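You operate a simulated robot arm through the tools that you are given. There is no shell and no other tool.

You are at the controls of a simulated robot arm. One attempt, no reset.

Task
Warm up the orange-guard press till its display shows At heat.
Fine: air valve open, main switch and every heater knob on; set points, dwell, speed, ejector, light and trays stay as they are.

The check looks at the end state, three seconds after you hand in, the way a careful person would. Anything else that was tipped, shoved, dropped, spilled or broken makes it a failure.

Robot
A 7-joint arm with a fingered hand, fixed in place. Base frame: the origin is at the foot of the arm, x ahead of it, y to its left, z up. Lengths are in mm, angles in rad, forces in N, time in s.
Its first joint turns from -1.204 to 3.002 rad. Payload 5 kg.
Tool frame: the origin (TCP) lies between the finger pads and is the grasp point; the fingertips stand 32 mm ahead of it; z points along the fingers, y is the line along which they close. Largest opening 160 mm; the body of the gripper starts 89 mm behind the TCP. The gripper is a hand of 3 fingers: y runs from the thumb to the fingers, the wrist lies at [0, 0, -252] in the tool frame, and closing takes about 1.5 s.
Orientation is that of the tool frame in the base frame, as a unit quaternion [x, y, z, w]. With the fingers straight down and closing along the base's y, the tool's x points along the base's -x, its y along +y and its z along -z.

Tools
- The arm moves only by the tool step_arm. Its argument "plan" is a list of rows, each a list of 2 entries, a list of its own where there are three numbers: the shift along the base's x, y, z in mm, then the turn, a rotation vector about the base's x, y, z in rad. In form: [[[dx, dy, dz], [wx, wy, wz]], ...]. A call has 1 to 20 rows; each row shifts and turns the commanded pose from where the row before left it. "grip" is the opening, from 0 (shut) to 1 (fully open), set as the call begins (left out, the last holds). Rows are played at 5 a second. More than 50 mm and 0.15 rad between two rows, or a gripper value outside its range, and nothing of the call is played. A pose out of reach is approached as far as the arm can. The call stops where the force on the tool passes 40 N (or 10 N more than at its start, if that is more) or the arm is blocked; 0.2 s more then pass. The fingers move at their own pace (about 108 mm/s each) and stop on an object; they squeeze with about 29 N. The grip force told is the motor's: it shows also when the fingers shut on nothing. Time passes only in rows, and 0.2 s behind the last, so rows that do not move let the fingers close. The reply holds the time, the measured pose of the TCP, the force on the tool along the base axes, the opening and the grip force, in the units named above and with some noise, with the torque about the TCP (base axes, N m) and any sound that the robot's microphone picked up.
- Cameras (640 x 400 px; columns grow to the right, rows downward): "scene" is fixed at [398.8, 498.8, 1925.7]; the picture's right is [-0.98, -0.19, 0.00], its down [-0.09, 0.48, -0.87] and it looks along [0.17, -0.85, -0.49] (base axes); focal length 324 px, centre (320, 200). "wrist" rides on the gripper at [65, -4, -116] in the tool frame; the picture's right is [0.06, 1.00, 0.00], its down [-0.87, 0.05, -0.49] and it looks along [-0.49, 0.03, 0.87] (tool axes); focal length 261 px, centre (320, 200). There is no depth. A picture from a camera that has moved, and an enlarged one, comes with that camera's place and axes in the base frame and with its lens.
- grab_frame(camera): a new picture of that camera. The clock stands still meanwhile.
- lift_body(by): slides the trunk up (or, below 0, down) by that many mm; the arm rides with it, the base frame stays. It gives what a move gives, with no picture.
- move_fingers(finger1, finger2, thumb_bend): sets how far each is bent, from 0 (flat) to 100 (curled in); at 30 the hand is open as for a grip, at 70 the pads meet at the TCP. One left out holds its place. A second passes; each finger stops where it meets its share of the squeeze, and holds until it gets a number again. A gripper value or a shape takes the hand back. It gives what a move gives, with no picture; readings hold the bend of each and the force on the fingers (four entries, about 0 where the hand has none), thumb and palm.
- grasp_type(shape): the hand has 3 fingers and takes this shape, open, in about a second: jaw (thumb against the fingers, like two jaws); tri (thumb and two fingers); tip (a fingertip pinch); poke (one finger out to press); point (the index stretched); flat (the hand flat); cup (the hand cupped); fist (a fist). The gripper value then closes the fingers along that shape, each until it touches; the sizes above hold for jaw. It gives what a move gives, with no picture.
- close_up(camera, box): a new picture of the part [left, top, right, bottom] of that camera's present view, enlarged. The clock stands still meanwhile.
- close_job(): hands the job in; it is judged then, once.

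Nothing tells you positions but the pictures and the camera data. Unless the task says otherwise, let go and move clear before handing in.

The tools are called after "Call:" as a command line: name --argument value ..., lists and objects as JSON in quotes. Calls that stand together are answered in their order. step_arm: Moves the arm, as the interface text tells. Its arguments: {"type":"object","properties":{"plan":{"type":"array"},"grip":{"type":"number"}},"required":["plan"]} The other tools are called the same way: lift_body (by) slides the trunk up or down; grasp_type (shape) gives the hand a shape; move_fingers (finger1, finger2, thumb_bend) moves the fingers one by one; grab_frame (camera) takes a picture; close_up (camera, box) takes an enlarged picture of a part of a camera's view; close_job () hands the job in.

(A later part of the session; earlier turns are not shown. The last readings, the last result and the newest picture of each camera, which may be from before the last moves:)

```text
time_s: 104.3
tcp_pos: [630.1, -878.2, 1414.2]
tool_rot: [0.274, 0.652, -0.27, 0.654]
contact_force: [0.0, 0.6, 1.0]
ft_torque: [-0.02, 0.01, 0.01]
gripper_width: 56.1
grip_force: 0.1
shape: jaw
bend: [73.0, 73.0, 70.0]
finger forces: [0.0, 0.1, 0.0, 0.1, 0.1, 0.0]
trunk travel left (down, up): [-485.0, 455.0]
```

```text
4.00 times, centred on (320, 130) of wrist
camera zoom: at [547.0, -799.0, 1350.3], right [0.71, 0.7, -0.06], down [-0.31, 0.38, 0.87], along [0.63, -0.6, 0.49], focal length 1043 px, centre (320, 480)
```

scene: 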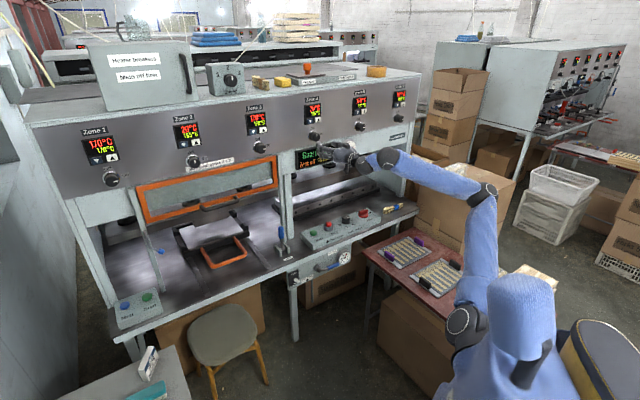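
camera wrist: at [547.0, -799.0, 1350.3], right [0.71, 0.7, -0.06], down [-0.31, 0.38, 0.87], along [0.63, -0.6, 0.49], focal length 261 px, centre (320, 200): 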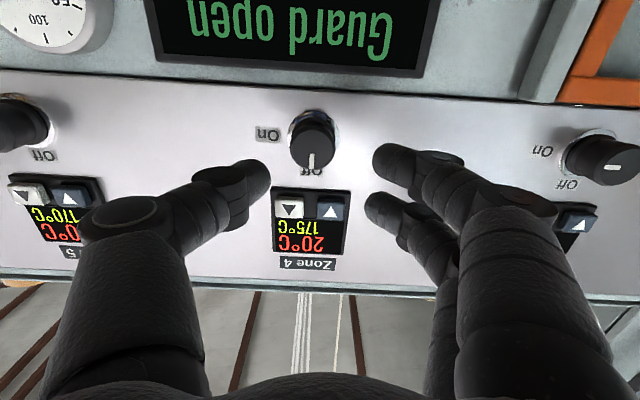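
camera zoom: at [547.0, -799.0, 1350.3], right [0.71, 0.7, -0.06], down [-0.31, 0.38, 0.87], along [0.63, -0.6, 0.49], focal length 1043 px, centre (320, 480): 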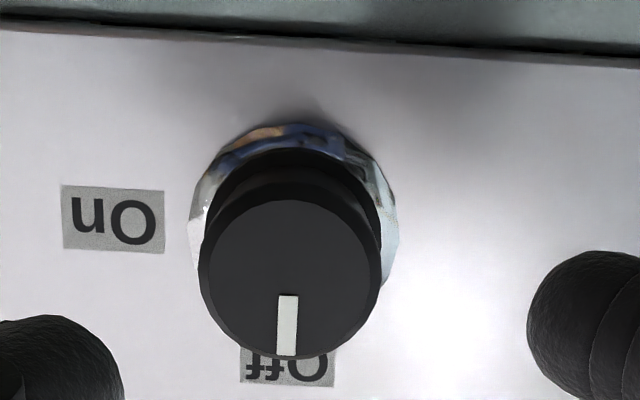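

The knob face is offset about 15 mm up and 6 mm right of the tool axis, at a depth of 117–140 mm ahead. I'll correct the offset, move 45 mm forward and measure again. Before gripping I also want to check the clockwise roll range from here, so I'll test that first in free air.

Call:
step_arm --plan '[[[-4, -4, 8], [0.098, -0.098, 0]], [[0, 0, 8], [0.098, -0.098, 0]], [[0, 0, 0], [0.098, -0.098, 0]], [[0, 0, 0], [0.098, -0.098, 0]], [[0, 0, 0], [0.098, -0.098, 0]], [[0, 0, 0], [0.098, -0.098, 0]]]'

Call:
grab_frame --camera "wrist"

```text
time_s: 105.7
tcp_pos: [626.6, -881.6, 1432.0]
tool_rot: [0.514, 0.487, 0.018, 0.706]
contact_force: [0.1, 0.6, 1.0]
ft_torque: [-0.01, 0.0, 0.01]
gripper_width: 56.2
grip_force: 0.0
shape: jaw
bend: [73.0, 73.0, 70.0]
finger forces: [0.0, 0.1, 0.0, 0.0, 0.1, 0.0]
trunk travel left (down, up): [-485.0, 455.0]
```

```text
taken
camera wrist: at [578.7, -767.7, 1386.1], right [0.51, 0.5, 0.7], down [-0.78, -0.08, 0.62], along [0.37, -0.86, 0.35], focal length 261 px, centre (320, 200)
```

wrist: 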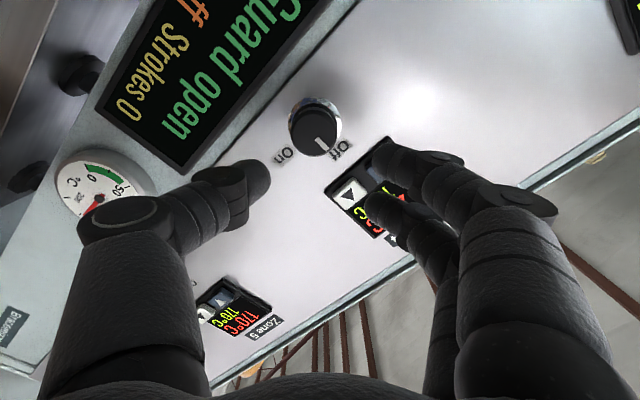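

Call:
step_arm --plan '[[[0, 0, 0], [0.095, -0.095, 0]], [[0, 0, 0], [0.095, -0.095, 0]], [[0, 0, 0], [0.095, -0.095, 0]], [[0, 0, 0], [0.095, -0.095, 0]], [[0, 0, 0], [0.095, -0.095, 0]]]'

Call:
step_arm --plan '[[[0, 0, 0], [-0.098, 0.098, 0]], [[0, 0, 0], [-0.098, 0.098, 0]], [[0, 0, 0], [-0.098, 0.098, 0]], [[0, 0, 0], [-0.098, 0.098, 0]], [[0, 0, 0], [-0.098, 0.098, 0]], [[0, 0, 0], [-0.098, 0.098, 0]], [[0, 0, 0], [-0.098, 0.098, 0]], [[0, 0, 0], [-0.098, 0.098, 0]], [[0, 0, 0], [-0.098, 0.098, 0]], [[0, 0, 0], [-0.098, 0.098, 0]], [[0, 0, 0], [-0.083, 0.083, 0]]]'

Call:
close_up --camera "wrist" --box '[200, 80, 440, 230]'

```text
time_s: 106.9
tcp_pos: [627.3, -882.6, 1430.5]
tool_rot: [0.646, 0.292, 0.249, 0.66]
contact_force: [0.1, 0.6, -0.5]
ft_torque: [-0.03, -0.01, 0.03]
gripper_width: 56.1
grip_force: 0.1
shape: jaw
bend: [73.0, 73.0, 70.0]
finger forces: [0.0, 0.0, 0.1, 0.0, 0.0, 0.1]
trunk travel left (down, up): [-485.0, 455.0]
```

```text
time_s: 109.3
tcp_pos: [627.2, -882.7, 1431.3]
tool_rot: [0.272, 0.653, -0.272, 0.653]
contact_force: [0.1, -0.2, 0.4]
ft_torque: [0.04, 0.05, -0.02]
gripper_width: 56.3
grip_force: 0.1
shape: jaw
bend: [73.0, 73.0, 70.0]
finger forces: [0.1, 0.0, 0.0, 0.1, 0.0, 0.1]
trunk travel left (down, up): [-485.0, 455.0]
```

```text
2.67 times, centred on (320, 155) of wrist
camera zoom: at [543.9, -803.3, 1367.5], right [0.71, 0.7, -0.06], down [-0.31, 0.39, 0.87], along [0.64, -0.6, 0.49], focal length 695 px, centre (320, 320)
```

zoom: 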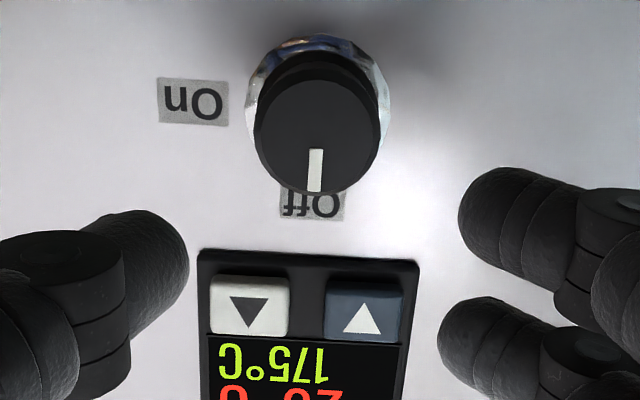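

The roll range is fine. The knob is now within a few mm of the tool axis, with its face about 115 mm ahead. I'll open a bit wider, pre-roll slightly counter-clockwise so the quarter turn ends comfortably, and advance 60 mm.

Call:
step_arm --grip 0.45 --plan '[[[14, -14, -3], [-0.0925, 0.0925, 0]], [[14, -14, -2], [-0.0925, 0.0925, 0]], [[14, -14, 0], [0, 0, 0]], [[0, 0, 0], [0, 0, 0]]]'

Call:
close_up --camera "wrist" --box '[160, 80, 480, 280]'

Call:
close_up --camera "scene" --box '[290, 90, 390, 170]'

```text
time_s: 110.3
tcp_pos: [669.7, -924.3, 1428.4]
tool_rot: [0.187, 0.682, -0.355, 0.612]
contact_force: [0.6, 0.9, -0.6]
ft_torque: [0.01, 0.0, 0.05]
gripper_width: 71.5
grip_force: 0.0
shape: jaw
bend: [73.0, 73.0, 70.0]
finger forces: [0.0, 0.0, 0.1, 0.0, 0.0, 0.0]
trunk travel left (down, up): [-485.0, 455.0]
```

```text
2.00 times, centred on (320, 180) of wrist
camera zoom: at [574.2, -857.2, 1367.0], right [0.67, 0.67, -0.32], down [-0.15, 0.54, 0.83], along [0.72, -0.51, 0.47], focal length 521 px, centre (320, 240)
```

zoom: 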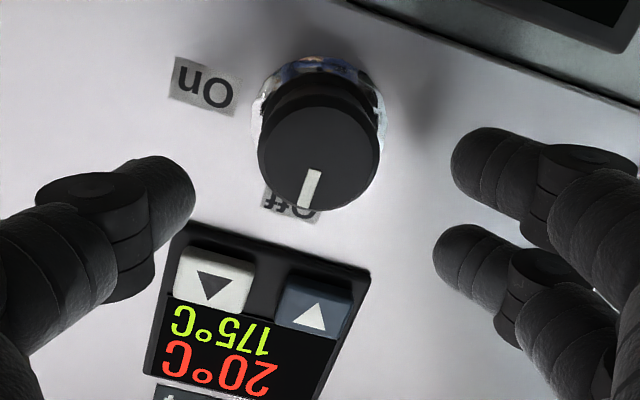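

```text
5.00 times, centred on (340, 130) of scene
camera zoom: at [398.8, 498.8, 1925.7], right [-0.98, -0.19, 0.0], down [-0.09, 0.48, -0.87], along [0.17, -0.85, -0.49], focal length 1619 px, centre (220, 550)
```

zoom: 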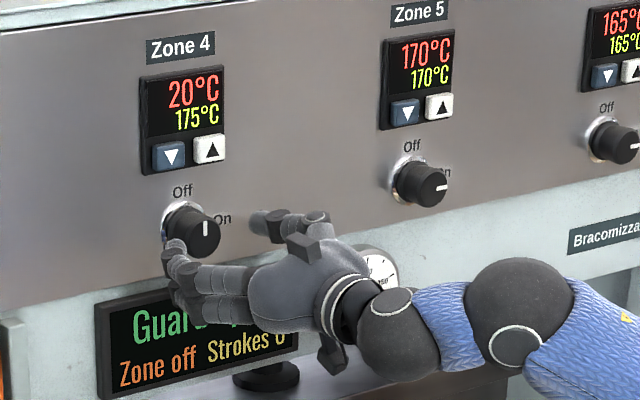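

Centred within about 2 mm. Advancing 30 mm more and re-checking.

Call:
step_arm --plan '[[[10.6, -10.6, -2], [0, 0, 0]], [[10.6, -10.6, 0], [0, 0, 0]], [[0, 0, 0], [0, 0, 0]]]'

Call:
close_up --camera "wrist" --box '[160, 80, 480, 280]'

Call:
close_up --camera "scene" --box '[290, 90, 390, 170]'

```text
time_s: 111.1
tcp_pos: [689.7, -946.0, 1425.2]
tool_rot: [0.185, 0.683, -0.354, 0.612]
contact_force: [-0.7, -0.5, -0.3]
ft_torque: [-0.01, -0.01, 0.0]
gripper_width: 71.1
grip_force: 0.1
shape: jaw
bend: [73.0, 73.0, 70.0]
finger forces: [0.1, 0.1, 0.1, 0.1, 0.0, 0.1]
trunk travel left (down, up): [-485.0, 455.0]
```

```text
2.00 times, centred on (320, 180) of wrist
camera zoom: at [594.9, -878.4, 1364.4], right [0.67, 0.67, -0.31], down [-0.15, 0.54, 0.83], along [0.72, -0.51, 0.47], focal length 521 px, centre (320, 240)
```

zoom: 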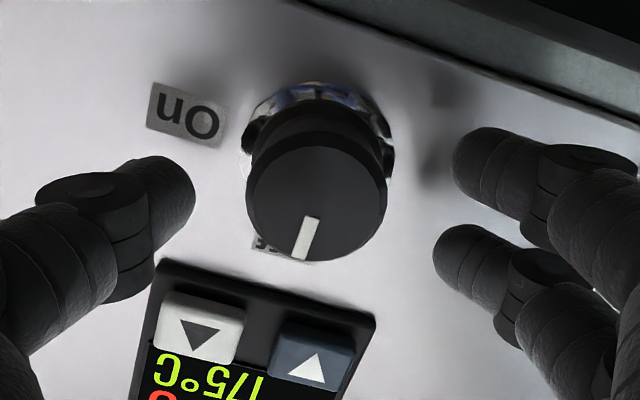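

```text
5.00 times, centred on (340, 130) of scene
camera zoom: at [398.8, 498.8, 1925.7], right [-0.98, -0.19, 0.0], down [-0.09, 0.48, -0.87], along [0.17, -0.85, -0.49], focal length 1619 px, centre (220, 550)
```

zoom: 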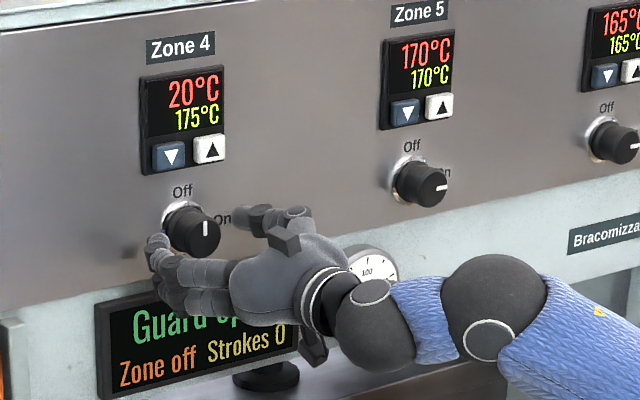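

Essentially perfectly centred, with the face about 27 mm ahead. I'll go the last 22 mm so the fingertips flank the knob's sides, then close gently.

Call:
step_arm --plan '[[[7.8, -7.8, 0], [0, 0, 0]], [[7.8, -7.8, 0], [0, 0, 0]], [[0, 0, 0], [0, 0, 0]]]'

Call:
grab_frame --camera "wrist"

Call:
close_up --camera "scene" --box '[290, 90, 390, 170]'

```text
time_s: 111.9
tcp_pos: [705.5, -961.7, 1425.0]
tool_rot: [0.185, 0.683, -0.355, 0.612]
contact_force: [0.0, 1.3, 0.5]
ft_torque: [-0.02, -0.01, -0.02]
gripper_width: 71.2
grip_force: 0.0
shape: jaw
bend: [73.0, 73.0, 70.0]
finger forces: [0.0, 0.1, 0.1, 0.1, 0.0, 0.0]
trunk travel left (down, up): [-485.0, 455.0]
```

```text
taken
camera wrist: at [610.4, -893.7, 1363.7], right [0.67, 0.67, -0.31], down [-0.15, 0.54, 0.83], along [0.72, -0.51, 0.47], focal length 261 px, centre (320, 200)
```

wrist: 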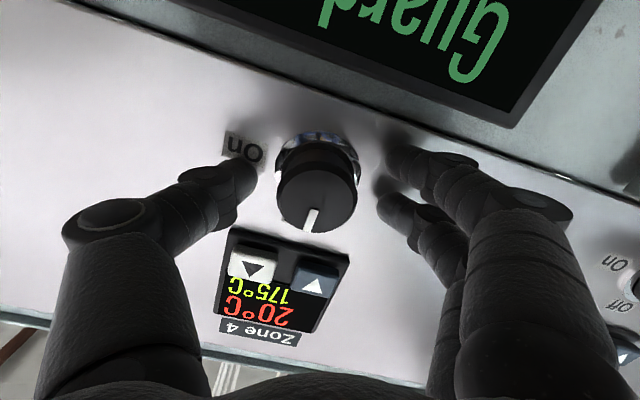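

```text
5.00 times, centred on (340, 130) of scene
camera zoom: at [398.8, 498.8, 1925.7], right [-0.98, -0.19, 0.0], down [-0.09, 0.48, -0.87], along [0.17, -0.85, -0.49], focal length 1619 px, centre (220, 550)
```

zoom: 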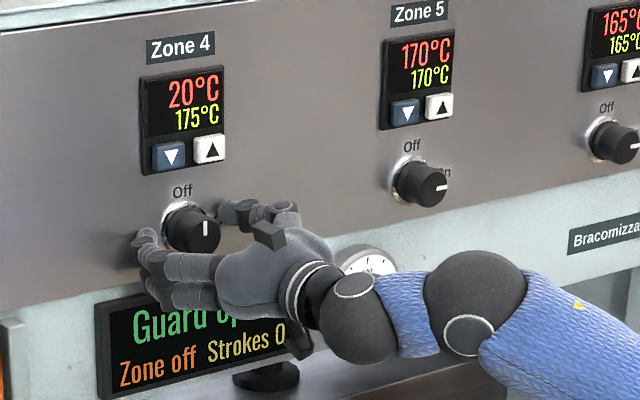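

The fingers flank the knob with no contact. Closing.

Call:
step_arm --grip 0 --plan '[[[0, 0, 0], [0, 0, 0]], [[0, 0, 0], [0, 0, 0]], [[0, 0, 0], [0, 0, 0]], [[0, 0, 0], [0, 0, 0]], [[0, 0, 0], [0, 0, 0]], [[0, 0, 0], [0, 0, 0]]]'

Call:
grab_frame --camera "wrist"

```text
time_s: 113.3
tcp_pos: [705.8, -962.1, 1424.1]
tool_rot: [0.185, 0.683, -0.354, 0.612]
contact_force: [2.1, -2.4, 1.9]
ft_torque: [0.01, -0.07, 0.07]
gripper_width: 28.5
grip_force: 28.9
shape: jaw
bend: [72.0, 72.0, 70.0]
finger forces: [12.2, 12.8, 0.0, 0.0, 26.1, 0.0]
trunk travel left (down, up): [-485.0, 455.0]
```

```text
taken
camera wrist: at [610.5, -893.8, 1363.5], right [0.67, 0.67, -0.31], down [-0.15, 0.54, 0.83], along [0.72, -0.51, 0.47], focal length 261 px, centre (320, 200)
```

wrist: 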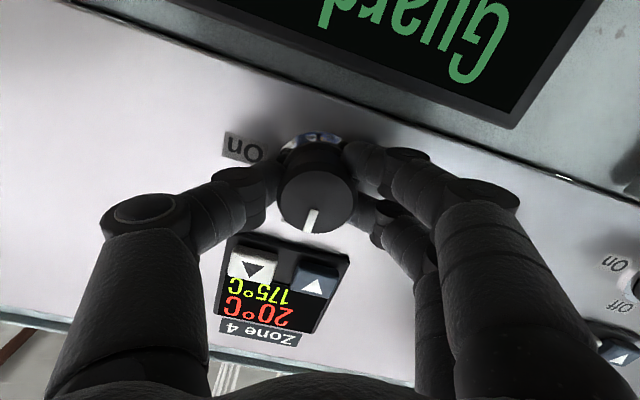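

The grip on the knob is balanced. I'll turn it clockwise, the first 30°.

Call:
step_arm --plan '[[[0, 0, 0], [0.0925, -0.0925, 0]], [[0, 0, 0], [0.0925, -0.0925, 0]], [[0, 0, 0], [0.0925, -0.0925, 0]], [[0, 0, 0], [0.0925, -0.0925, 0]]]'

Call:
grab_frame --camera "wrist"

```text
time_s: 114.3
tcp_pos: [705.7, -961.3, 1425.3]
tool_rot: [0.356, 0.611, -0.182, 0.683]
contact_force: [2.6, -3.7, 4.9]
ft_torque: [-0.07, -0.08, 0.05]
gripper_width: 28.5
grip_force: 29.5
shape: jaw
bend: [72.0, 72.0, 70.0]
finger forces: [13.0, 13.5, 0.0, 0.0, 25.7, 0.0]
trunk travel left (down, up): [-485.0, 455.0]
```

```text
taken
camera wrist: at [634.5, -869.8, 1362.4], right [0.7, 0.69, 0.2], down [-0.47, 0.22, 0.85], along [0.54, -0.69, 0.48], focal length 261 px, centre (320, 200)
```

wrist: 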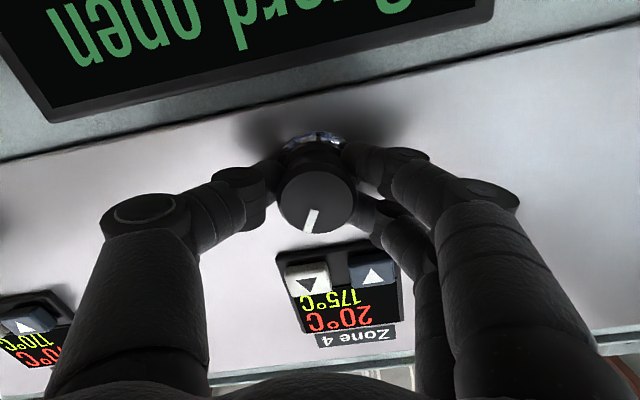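

The knob turns with the hand at low force. Continuing to the full quarter turn.

Call:
step_arm --plan '[[[0, 0, 0], [0.0925, -0.0925, 0]], [[0, 0, 0], [0.0925, -0.0925, 0]], [[0, 0, 0], [0.0925, -0.0925, 0]], [[0, 0, 0], [0.0925, -0.0925, 0]], [[0, 0, 0], [0.0925, -0.0925, 0]], [[0, 0, 0], [0.0925, -0.0925, 0]]]'

Call:
close_up --camera "scene" --box '[280, 80, 400, 180]'

Call:
grab_frame --camera "wrist"

```text
time_s: 115.7
tcp_pos: [705.6, -961.5, 1424.7]
tool_rot: [0.564, 0.429, 0.093, 0.7]
contact_force: [2.6, -7.7, 13.0]
ft_torque: [-0.35, -0.32, 0.05]
gripper_width: 27.4
grip_force: 28.5
shape: jaw
bend: [72.0, 72.0, 70.0]
finger forces: [15.3, 17.4, 0.0, 0.0, 23.0, 0.0]
trunk travel left (down, up): [-485.0, 455.0]
```

```text
4.00 times, centred on (340, 130) of scene
camera zoom: at [398.8, 498.8, 1925.7], right [-0.98, -0.19, 0.0], down [-0.09, 0.48, -0.87], along [0.17, -0.85, -0.49], focal length 1295 px, centre (240, 480)
```

zoom: 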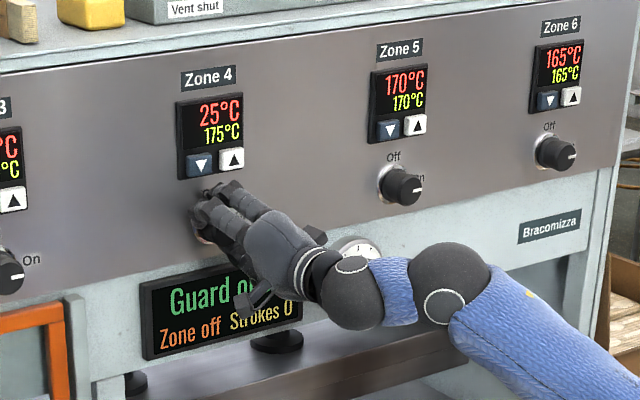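

```text
taken
camera wrist: at [662.6, -841.2, 1390.6], right [0.39, 0.39, 0.84], down [-0.86, -0.17, 0.48], along [0.32, -0.91, 0.27], focal length 261 px, centre (320, 200)
```

wrist: 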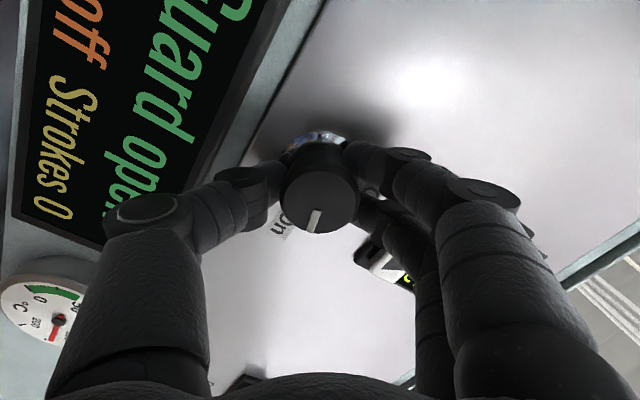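

Zone 4 is on and warming (25°C). I'll finish the last 15° so the pointer is squarely at On.

Call:
step_arm --plan '[[[0, 0, 0], [0.0925, -0.0925, 0]], [[0, 0, 0], [0.0925, -0.0925, 0]]]'

Call:
grab_frame --camera "wrist"

```text
time_s: 116.3
tcp_pos: [704.3, -962.7, 1425.2]
tool_rot: [0.615, 0.352, 0.184, 0.681]
contact_force: [1.4, -8.7, 12.3]
ft_torque: [-0.36, -0.36, -0.03]
gripper_width: 27.3
grip_force: 29.4
shape: jaw
bend: [72.0, 72.0, 70.0]
finger forces: [16.1, 17.8, 0.0, 0.0, 22.5, 0.1]
trunk travel left (down, up): [-485.0, 455.0]
```

```text
taken
camera wrist: at [667.7, -836.2, 1405.7], right [0.22, 0.22, 0.95], down [-0.93, -0.24, 0.28], along [0.29, -0.95, 0.15], focal length 261 px, centre (320, 200)
```

wrist: 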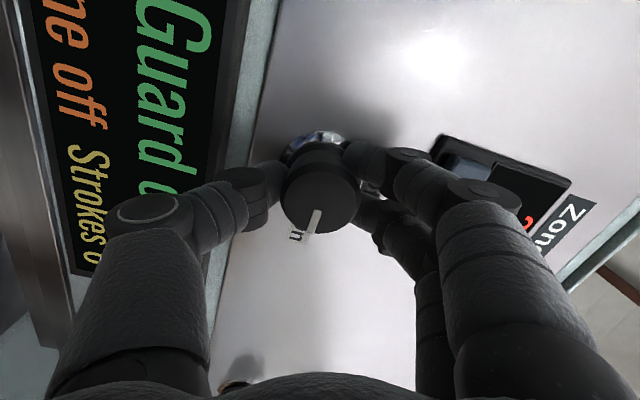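

The pointer is at On. I'll open modestly and back straight out.

Call:
step_arm --grip 0.36 --plan '[[[0, 0, 0], [0, 0, 0]], [[0, 0, 0], [0, 0, 0]], [[0, 0, 0], [0, 0, 0]], [[-8, 8, 0], [0, 0, 0]], [[-14, 14, 0], [0, 0, 0]], [[-20, 20, 0], [0, 0, 0]], [[-20, 20, 0], [0, 0, 0]], [[-20, 20, 0], [0, 0, 0]]]'

Call:
close_up --camera "scene" --box '[230, 70, 410, 190]'

Call:
grab_frame --camera "wrist"

```text
time_s: 118.1
tcp_pos: [622.7, -879.2, 1423.0]
tool_rot: [0.615, 0.353, 0.183, 0.682]
contact_force: [-0.6, -0.1, 0.0]
ft_torque: [0.0, -0.01, 0.04]
gripper_width: 57.1
grip_force: 0.1
shape: jaw
bend: [73.0, 73.0, 70.0]
finger forces: [0.0, 0.1, 0.0, 0.0, 0.0, 0.1]
trunk travel left (down, up): [-485.0, 455.0]
```

```text
3.33 times, centred on (320, 130) of scene
camera zoom: at [398.8, 498.8, 1925.7], right [-0.98, -0.19, 0.0], down [-0.09, 0.48, -0.87], along [0.17, -0.85, -0.49], focal length 1079 px, centre (320, 433)
```

zoom: 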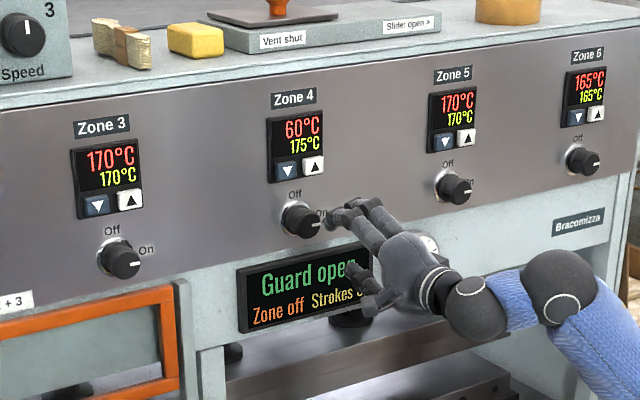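

```text
taken
camera wrist: at [586.7, -753.3, 1404.9], right [0.23, 0.22, 0.95], down [-0.93, -0.24, 0.28], along [0.29, -0.95, 0.15], focal length 261 px, centre (320, 200)
```

wrist: 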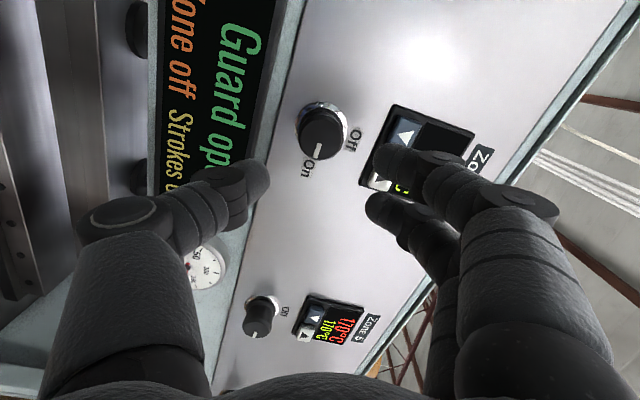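

Zone 4 reads 60°C and is climbing, with its set point still 175°C. Next is zone 2, about 560 mm to the left. I'll roll back while translating left at a safe standoff.

Call:
step_arm --plan '[[[-14, 14, 0], [0, 0, 0]], [[31, 31, 0], [-0.0925, 0.0925, 0]], [[31, 31, 0], [-0.0925, 0.0925, 0]], [[31, 31, 0], [-0.0925, 0.0925, 0]], [[31, 31, 0], [-0.0925, 0.0925, 0]], [[31, 31, 0], [-0.0925, 0.0925, 0]], [[31, 31, 0], [-0.0925, 0.0925, 0]], [[31, 31, 0], [-0.0925, 0.0925, 0]], [[31, 31, 0], [-0.0925, 0.0925, 0]], [[31, 31, 0], [-0.0925, 0.0925, 0]], [[31, 31, 0], [-0.0925, 0.0925, 0]]]'

Call:
grab_frame --camera "wrist"

Call:
grab_frame --camera "scene"

```text
time_s: 120.5
tcp_pos: [923.8, -556.9, 1421.1]
tool_rot: [0.272, 0.653, -0.271, 0.652]
contact_force: [0.9, -1.0, 0.3]
ft_torque: [-0.03, 0.0, 0.0]
gripper_width: 57.3
grip_force: 0.0
shape: jaw
bend: [73.0, 73.0, 70.0]
finger forces: [0.0, 0.0, 0.0, 0.1, 0.0, 0.1]
trunk travel left (down, up): [-485.0, 455.0]
```

```text
taken
camera wrist: at [839.2, -477.2, 1357.7], right [0.71, 0.7, -0.06], down [-0.31, 0.39, 0.87], along [0.64, -0.6, 0.49], focal length 261 px, centre (320, 200)
```

wrist: 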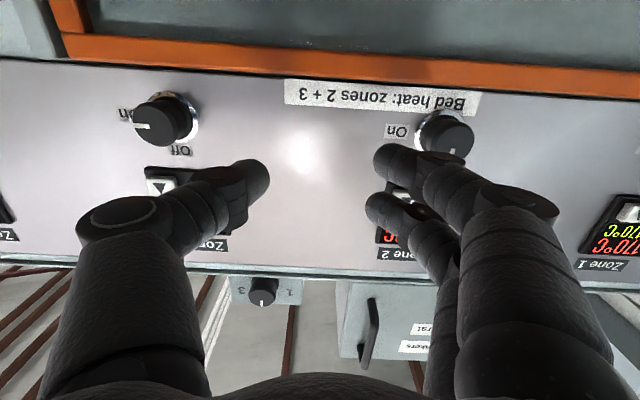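

```text
taken
```

scene: 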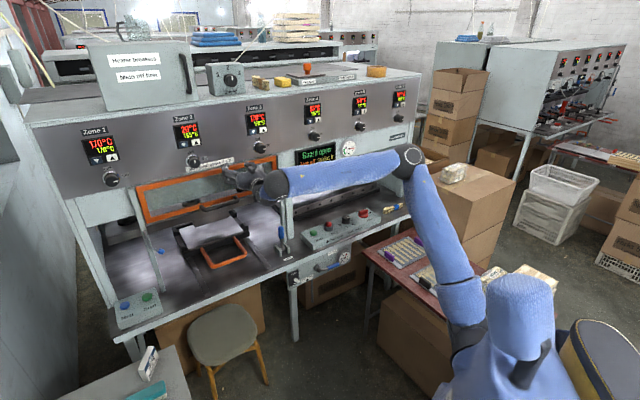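

Zone 2's knob is 124 mm further left, and the guard's upper edge sits behind where my fingers will go. I'll centre on the knob.

Call:
step_arm --plan '[[[29.1, 29.1, -1], [0, 0, 0]], [[29.1, 29.1, -1], [0, 0, 0]], [[29.1, 29.1, 0], [0, 0, 0]], [[0, 0, 0], [0, 0, 0]]]'

Call:
close_up --camera "wrist" --box '[160, 80, 480, 280]'

```text
time_s: 121.5
tcp_pos: [1006.5, -467.5, 1424.3]
tool_rot: [0.274, 0.652, -0.27, 0.654]
contact_force: [-0.6, 0.3, 0.9]
ft_torque: [0.04, 0.05, 0.01]
gripper_width: 57.6
grip_force: 0.0
shape: jaw
bend: [73.0, 73.0, 70.0]
finger forces: [0.1, 0.1, 0.0, 0.0, 0.0, 0.1]
trunk travel left (down, up): [-485.0, 455.0]
```

```text
2.00 times, centred on (320, 180) of wrist
camera zoom: at [923.4, -388.0, 1360.4], right [0.71, 0.7, -0.06], down [-0.31, 0.39, 0.87], along [0.63, -0.6, 0.49], focal length 521 px, centre (320, 240)
```

zoom: 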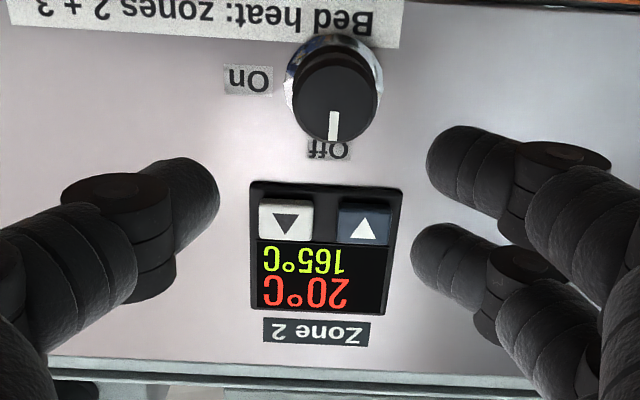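

The knob is 8 mm further left and its face about 140 mm ahead. I'll correct, open a little wider and advance 80 mm.

Call:
step_arm --grip 0.45 --plan '[[[19.8, -8.5, 1], [0, 0, 0]], [[14.1, -14.1, 0], [0, 0, 0]], [[14.1, -14.1, 0], [0, 0, 0]], [[14.1, -14.1, 0], [0, 0, 0]], [[0, 0, 0], [0, 0, 0]]]'

Call:
close_up --camera "wrist" --box '[160, 80, 480, 280]'

Call:
close_up --camera "scene" --box '[140, 100, 280, 210]'

```text
time_s: 122.7
tcp_pos: [1070.2, -518.7, 1423.9]
tool_rot: [0.273, 0.653, -0.27, 0.653]
contact_force: [1.3, -0.3, -0.6]
ft_torque: [0.01, 0.01, -0.03]
gripper_width: 71.5
grip_force: 0.1
shape: jaw
bend: [73.0, 73.0, 70.0]
finger forces: [0.1, 0.1, 0.1, 0.1, 0.1, 0.0]
trunk travel left (down, up): [-485.0, 455.0]
```

```text
2.00 times, centred on (320, 180) of wrist
camera zoom: at [986.7, -440.3, 1359.5], right [0.71, 0.7, -0.06], down [-0.31, 0.38, 0.87], along [0.63, -0.6, 0.49], focal length 521 px, centre (320, 240)
```

zoom: 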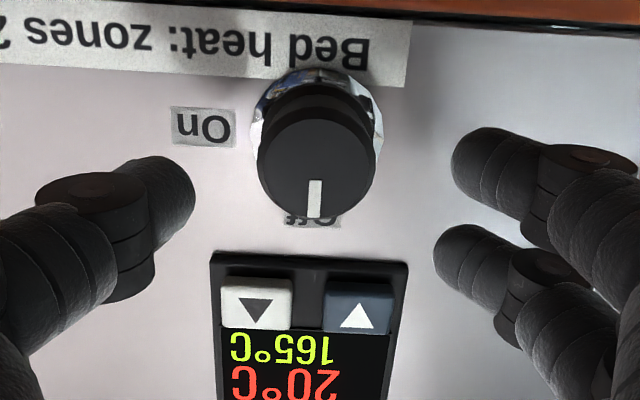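

```text
3.64 times, centred on (210, 155) of scene
camera zoom: at [398.8, 498.8, 1925.7], right [-0.98, -0.19, 0.0], down [-0.09, 0.48, -0.87], along [0.17, -0.85, -0.49], focal length 1177 px, centre (720, 364)
```

zoom: 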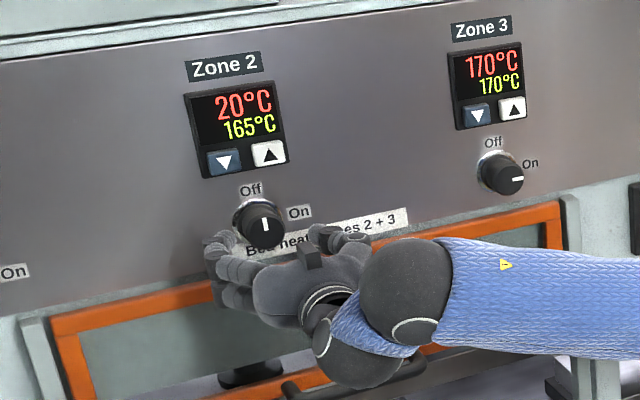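

Nearly centred, about 3 mm to go up. Advancing 34 mm with that correction.

Call:
step_arm --plan '[[[12, -12, 2], [0, 0, 0]], [[12, -12, 1], [0, 0, 0]], [[0, 0, 0], [0, 0, 0]]]'

Call:
close_up --camera "wrist" --box '[160, 80, 480, 280]'

```text
time_s: 123.5
tcp_pos: [1093.6, -542.2, 1426.2]
tool_rot: [0.273, 0.653, -0.27, 0.653]
contact_force: [0.2, 0.8, -0.8]
ft_torque: [-0.01, -0.01, 0.04]
gripper_width: 71.3
grip_force: 0.1
shape: jaw
bend: [73.0, 73.0, 70.0]
finger forces: [0.0, 0.0, 0.0, 0.0, 0.0, 0.1]
trunk travel left (down, up): [-485.0, 455.0]
```

```text
2.00 times, centred on (320, 180) of wrist
camera zoom: at [1010.3, -462.7, 1363.2], right [0.71, 0.7, -0.06], down [-0.31, 0.38, 0.87], along [0.63, -0.6, 0.49], focal length 521 px, centre (320, 240)
```

zoom: 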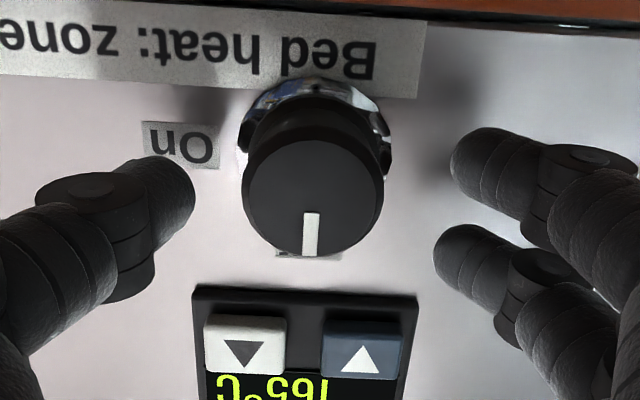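

Centred within 2 mm. The last 22 mm forward, then close.

Call:
step_arm --plan '[[[6.4, -9.2, 0], [0, 0, 0]], [[7.8, -7.8, 0], [0, 0, 0]], [[0, 0, 0], [0, 0, 0]]]'

Call:
step_arm --grip 0 --plan '[[[0, 0, 0], [0, 0, 0]], [[0, 0, 0], [0, 0, 0]], [[0, 0, 0], [0, 0, 0]], [[0, 0, 0], [0, 0, 0]], [[0, 0, 0], [0, 0, 0]], [[0, 0, 0], [0, 0, 0]]]'

Call:
grab_frame --camera "wrist"

```text
time_s: 124.3
tcp_pos: [1106.9, -559.0, 1426.8]
tool_rot: [0.273, 0.653, -0.271, 0.653]
contact_force: [-0.2, 0.4, -0.5]
ft_torque: [-0.03, -0.01, -0.02]
gripper_width: 71.2
grip_force: 0.0
shape: jaw
bend: [73.0, 73.0, 70.0]
finger forces: [0.0, 0.1, 0.1, 0.1, 0.1, 0.0]
trunk travel left (down, up): [-485.0, 455.0]
```

```text
time_s: 125.7
tcp_pos: [1108.4, -559.5, 1426.2]
tool_rot: [0.272, 0.653, -0.271, 0.653]
contact_force: [3.7, -2.2, 3.0]
ft_torque: [0.01, -0.03, 0.11]
gripper_width: 28.4
grip_force: 28.8
shape: jaw
bend: [73.0, 72.0, 70.0]
finger forces: [13.2, 12.2, 0.0, 0.0, 25.7, 0.0]
trunk travel left (down, up): [-485.0, 455.0]
```

```text
taken
camera wrist: at [1024.3, -479.9, 1362.5], right [0.71, 0.7, -0.06], down [-0.31, 0.38, 0.87], along [0.63, -0.6, 0.49], focal length 261 px, centre (320, 200)
```

wrist: 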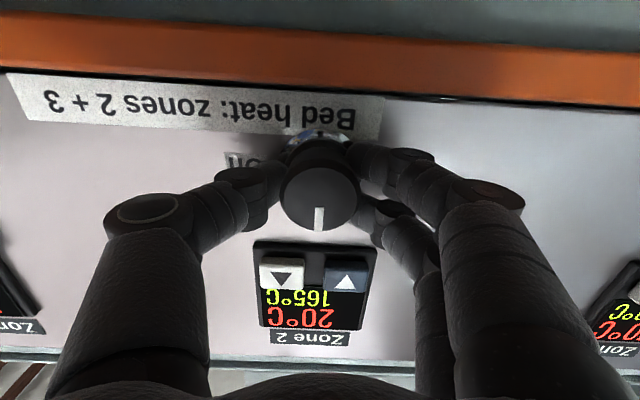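

Gripped evenly. Turning clockwise in stages, 45° first.

Call:
step_arm --plan '[[[0, 0, 0], [0.0925, -0.0925, 0]], [[0, 0, 0], [0.0925, -0.0925, 0]], [[0, 0, 0], [0.0925, -0.0925, 0]], [[0, 0, 0], [0.0925, -0.0925, 0]], [[0, 0, 0], [0.0925, -0.0925, 0]], [[0, 0, 0], [0.0925, -0.0925, 0]]]'

Call:
grab_frame --camera "wrist"

```text
time_s: 127.1
tcp_pos: [1106.8, -559.9, 1426.5]
tool_rot: [0.502, 0.5, 0.001, 0.706]
contact_force: [-3.8, -1.4, -2.5]
ft_torque: [-0.03, 0.06, -0.02]
gripper_width: 28.2
grip_force: 28.9
shape: jaw
bend: [73.0, 72.0, 70.0]
finger forces: [13.3, 12.0, 0.0, 0.1, 29.4, 0.1]
trunk travel left (down, up): [-485.0, 455.0]
```

```text
taken
camera wrist: at [1057.2, -447.2, 1379.2], right [0.53, 0.53, 0.66], down [-0.76, -0.06, 0.65], along [0.38, -0.85, 0.36], focal length 261 px, centre (320, 200)
```

wrist: 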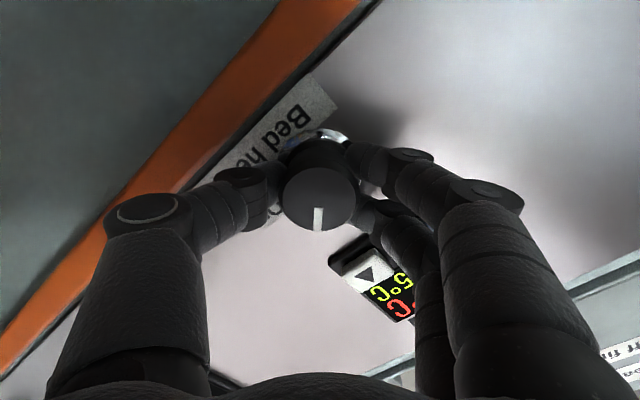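

Call:
step_arm --plan '[[[0, 0, 0], [0.0925, -0.0925, 0]], [[0, 0, 0], [0.0925, -0.0925, 0]], [[0, 0, 0], [0.0925, -0.0925, 0]], [[0, 0, 0], [0.0925, -0.0925, 0]]]'

Call:
grab_frame --camera "wrist"

Call:
close_up --camera "scene" --box '[140, 100, 280, 210]'

```text
time_s: 128.1
tcp_pos: [1107.7, -560.0, 1427.8]
tool_rot: [0.615, 0.353, 0.184, 0.681]
contact_force: [-7.1, -1.4, -5.8]
ft_torque: [0.07, 0.09, -0.15]
gripper_width: 28.0
grip_force: 29.6
shape: jaw
bend: [73.0, 73.0, 70.0]
finger forces: [12.3, 12.7, 0.0, 0.0, 32.6, 0.0]
trunk travel left (down, up): [-485.0, 455.0]
```

```text
taken
camera wrist: at [1070.2, -434.5, 1407.7], right [0.22, 0.22, 0.95], down [-0.93, -0.24, 0.28], along [0.29, -0.95, 0.15], focal length 261 px, centre (320, 200)
```

wrist: 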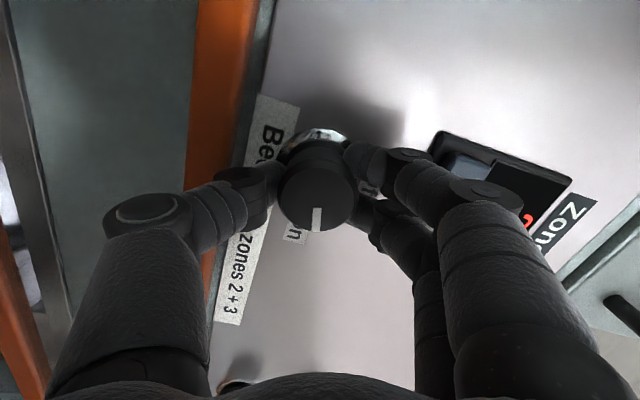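

```text
3.64 times, centred on (210, 155) of scene
camera zoom: at [398.8, 498.8, 1925.7], right [-0.98, -0.19, 0.0], down [-0.09, 0.48, -0.87], along [0.17, -0.85, -0.49], focal length 1177 px, centre (720, 364)
```

zoom: 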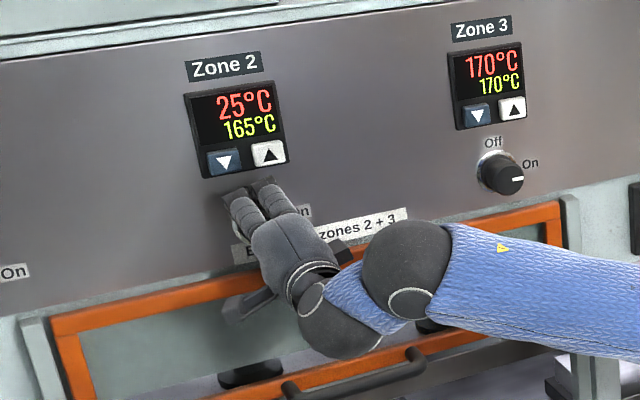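

Zone 2 is heating too (25°C). I'll do the last 15°, then release with a small opening and back out.

Call:
step_arm --plan '[[[0, 0, 0], [0.0925, -0.0925, 0]], [[0, 0, 0], [0.0925, -0.0925, 0]], [[0, 0, 0], [0, 0, 0]]]'

Call:
grab_frame --camera "wrist"

```text
time_s: 128.9
tcp_pos: [1107.2, -561.2, 1426.6]
tool_rot: [0.656, 0.27, 0.272, 0.651]
contact_force: [-10.5, -2.4, -8.2]
ft_torque: [0.11, 0.17, -0.17]
gripper_width: 28.1
grip_force: 29.2
shape: jaw
bend: [73.0, 73.0, 70.0]
finger forces: [12.4, 13.4, 0.0, 0.0, 33.2, 0.1]
trunk travel left (down, up): [-485.0, 455.0]
```

```text
taken
camera wrist: at [1072.2, -432.6, 1424.1], right [0.04, 0.04, 1.0], down [-0.96, -0.27, 0.05], along [0.27, -0.96, 0.02], focal length 261 px, centre (320, 200)
```

wrist: 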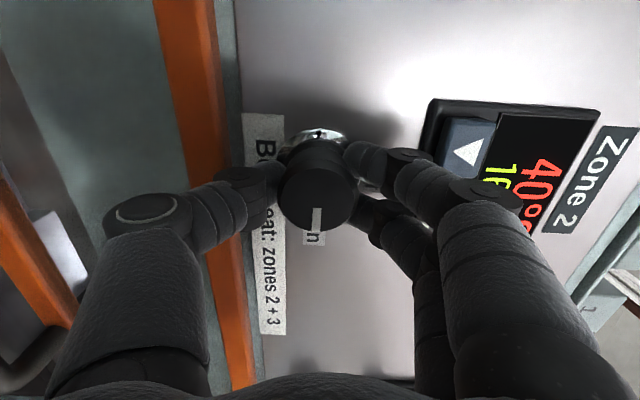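

Call:
step_arm --grip 0.28 --plan '[[[0, 0, 0], [0, 0, 0]], [[0, 0, 0], [0, 0, 0]], [[0, 0, 0], [0, 0, 0]], [[-8, 8, 0], [0, 0, 0]], [[-14, 14, 0], [0, 0, 0]], [[-20, 20, 0], [0, 0, 0]], [[-20, 20, 0], [0, 0, 0]], [[-20, 20, 0], [0, 0, 0]]]'

Call:
grab_frame --camera "wrist"

Call:
grab_frame --camera "scene"

Call:
close_up --camera "scene" --box '[285, 135, 365, 180]'

```text
time_s: 130.7
tcp_pos: [1025.3, -476.8, 1427.6]
tool_rot: [0.655, 0.27, 0.271, 0.651]
contact_force: [0.2, 0.4, -0.1]
ft_torque: [0.0, 0.0, 0.0]
gripper_width: 44.6
grip_force: 0.0
shape: jaw
bend: [73.0, 73.0, 70.0]
finger forces: [0.0, 0.0, 0.0, 0.0, 0.1, 0.0]
trunk travel left (down, up): [-485.0, 455.0]
```

```text
taken
camera wrist: at [990.6, -348.3, 1425.2], right [0.04, 0.04, 1.0], down [-0.96, -0.27, 0.05], along [0.27, -0.96, 0.03], focal length 261 px, centre (320, 200)
```

wrist: 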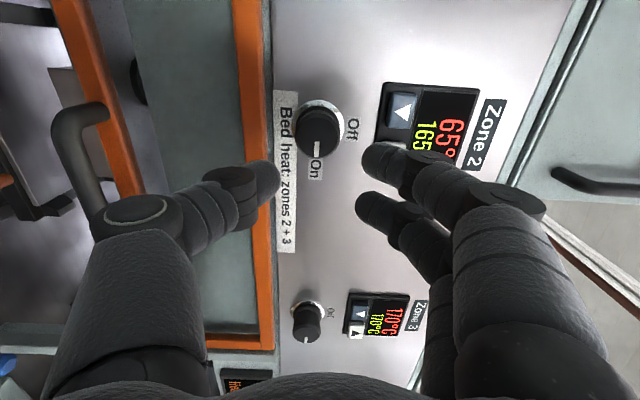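

```text
taken
```

scene: 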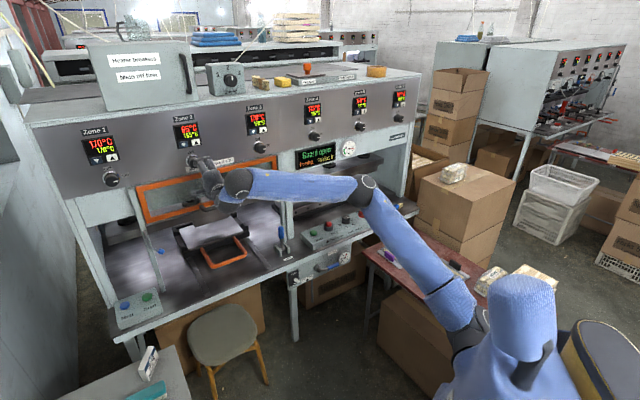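

```text
8.00 times, centred on (325, 158) of scene
camera zoom: at [398.8, 498.8, 1925.7], right [-0.98, -0.19, 0.0], down [-0.09, 0.48, -0.87], along [0.17, -0.85, -0.49], focal length 2590 px, centre (280, 540)
```

zoom: 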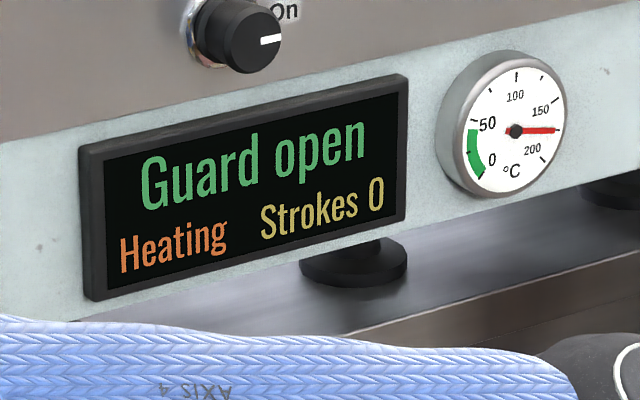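

Both knobs are On, and the display's status line now reads "Heating" instead of "Zone off". "Guard open" is a separate line, and nothing in the task asks me to move the guard. I'll back the hand well clear and wait for the zones to come up.

Call:
step_arm --plan '[[[-20, 20, 0], [0, 0, 0]], [[-20, 20, 0], [0, 0, 0]], [[-20, 20, 0], [0, 0, 0]], [[-20, 20, 0], [0, 0, 0]], [[0, 0, 0], [0, 0, 0]], [[0, 0, 0], [0, 0, 0]], [[0, 0, 0], [0, 0, 0]], [[0, 0, 0], [0, 0, 0]], [[0, 0, 0], [0, 0, 0]], [[0, 0, 0], [0, 0, 0]], [[0, 0, 0], [0, 0, 0]], [[0, 0, 0], [0, 0, 0]], [[0, 0, 0], [0, 0, 0]], [[0, 0, 0], [0, 0, 0]], [[0, 0, 0], [0, 0, 0]], [[0, 0, 0], [0, 0, 0]], [[0, 0, 0], [0, 0, 0]], [[0, 0, 0], [0, 0, 0]], [[0, 0, 0], [0, 0, 0]], [[0, 0, 0], [0, 0, 0]]]'

Call:
grab_frame --camera "scene"

Call:
close_up --camera "scene" --box '[285, 135, 365, 180]'

Call:
close_up --camera "scene" --box '[70, 100, 280, 195]'

```text
time_s: 134.9
tcp_pos: [967.7, -463.8, 1423.2]
tool_rot: [0.652, 0.275, 0.279, 0.649]
contact_force: [-0.3, 0.3, -0.4]
ft_torque: [0.0, -0.01, -0.01]
gripper_width: 44.7
grip_force: 0.1
shape: jaw
bend: [73.0, 73.0, 70.0]
finger forces: [0.1, 0.0, 0.0, 0.0, 0.0, 0.1]
out of reach, approached as far as the arm can: row 2, 3, 4
trunk travel left (down, up): [-485.0, 455.0]
```

```text
taken
```

scene: 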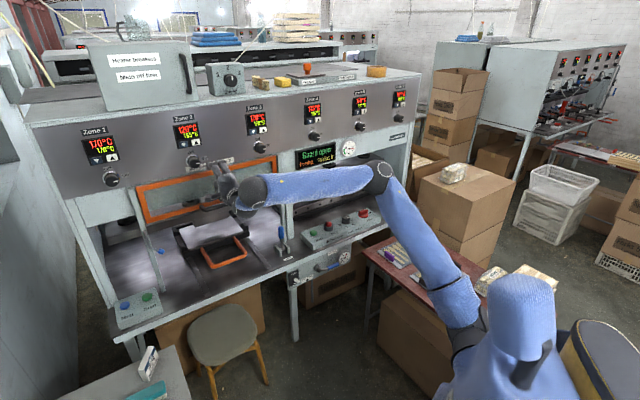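

```text
8.00 times, centred on (325, 158) of scene
camera zoom: at [398.8, 498.8, 1925.7], right [-0.98, -0.19, 0.0], down [-0.09, 0.48, -0.87], along [0.17, -0.85, -0.49], focal length 2590 px, centre (280, 540)
```

zoom: 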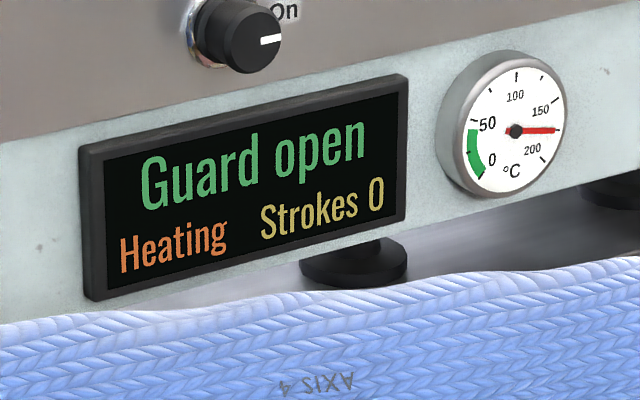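

```text
3.05 times, centred on (175, 148) of scene
camera zoom: at [398.8, 498.8, 1925.7], right [-0.98, -0.19, 0.0], down [-0.09, 0.48, -0.87], along [0.17, -0.85, -0.49], focal length 987 px, centre (762, 360)
```

zoom: 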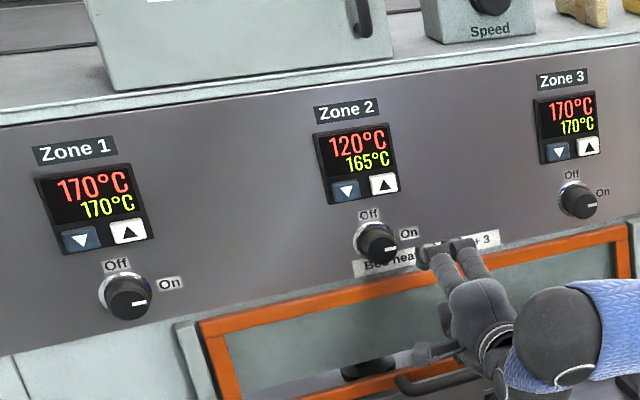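

Zone 2 is at 120°C and climbing toward 165°C. While waiting, I'll roll the hand back to neutral and then move it clear.

Call:
step_arm --plan '[[[0, 0, 0], [-0.0925, 0.0925, 0]], [[0, 0, 0], [-0.0925, 0.0925, 0]], [[0, 0, 0], [-0.0925, 0.0925, 0]], [[0, 0, 0], [-0.0925, 0.0925, 0]], [[0, 0, 0], [-0.0925, 0.0925, 0]], [[0, 0, 0], [-0.0925, 0.0925, 0]], [[0, 0, 0], [-0.0925, 0.0925, 0]], [[0, 0, 0], [-0.0925, 0.0925, 0]], [[0, 0, 0], [-0.0925, 0.0925, 0]], [[0, 0, 0], [-0.0925, 0.0925, 0]], [[0, 0, 0], [-0.0925, 0.0925, 0]], [[0, 0, 0], [-0.0925, 0.0925, 0]], [[0, 0, 0], [0, 0, 0]], [[0, 0, 0], [0, 0, 0]], [[0, 0, 0], [0, 0, 0]], [[0, 0, 0], [0, 0, 0]], [[0, 0, 0], [0, 0, 0]], [[0, 0, 0], [0, 0, 0]]]'

Call:
close_up --camera "scene" --box '[285, 135, 365, 180]'

Call:
close_up --camera "scene" --box '[70, 100, 280, 195]'

```text
time_s: 138.7
tcp_pos: [970.2, -470.8, 1423.7]
tool_rot: [0.27, 0.654, -0.267, 0.655]
contact_force: [-0.1, 0.2, 1.1]
ft_torque: [0.0, -0.01, 0.0]
gripper_width: 44.6
grip_force: 0.0
shape: jaw
bend: [73.0, 73.0, 70.0]
finger forces: [0.0, 0.0, 0.0, 0.0, 0.0, 0.0]
out of reach, approached as far as the arm can: row 1
trunk travel left (down, up): [-485.0, 455.0]
```

```text
8.00 times, centred on (325, 158) of scene
camera zoom: at [398.8, 498.8, 1925.7], right [-0.98, -0.19, 0.0], down [-0.09, 0.48, -0.87], along [0.17, -0.85, -0.49], focal length 2590 px, centre (280, 540)
```

zoom: 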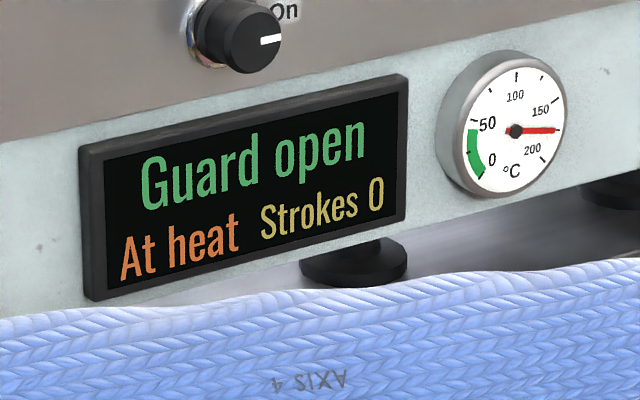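

```text
3.05 times, centred on (175, 148) of scene
camera zoom: at [398.8, 498.8, 1925.7], right [-0.98, -0.19, 0.0], down [-0.09, 0.48, -0.87], along [0.17, -0.85, -0.49], focal length 987 px, centre (762, 360)
```

zoom: 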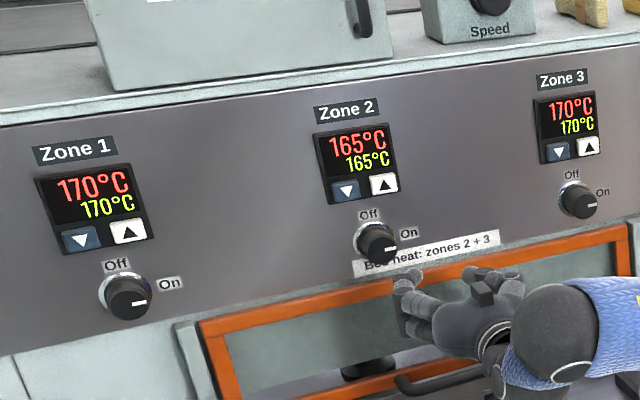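

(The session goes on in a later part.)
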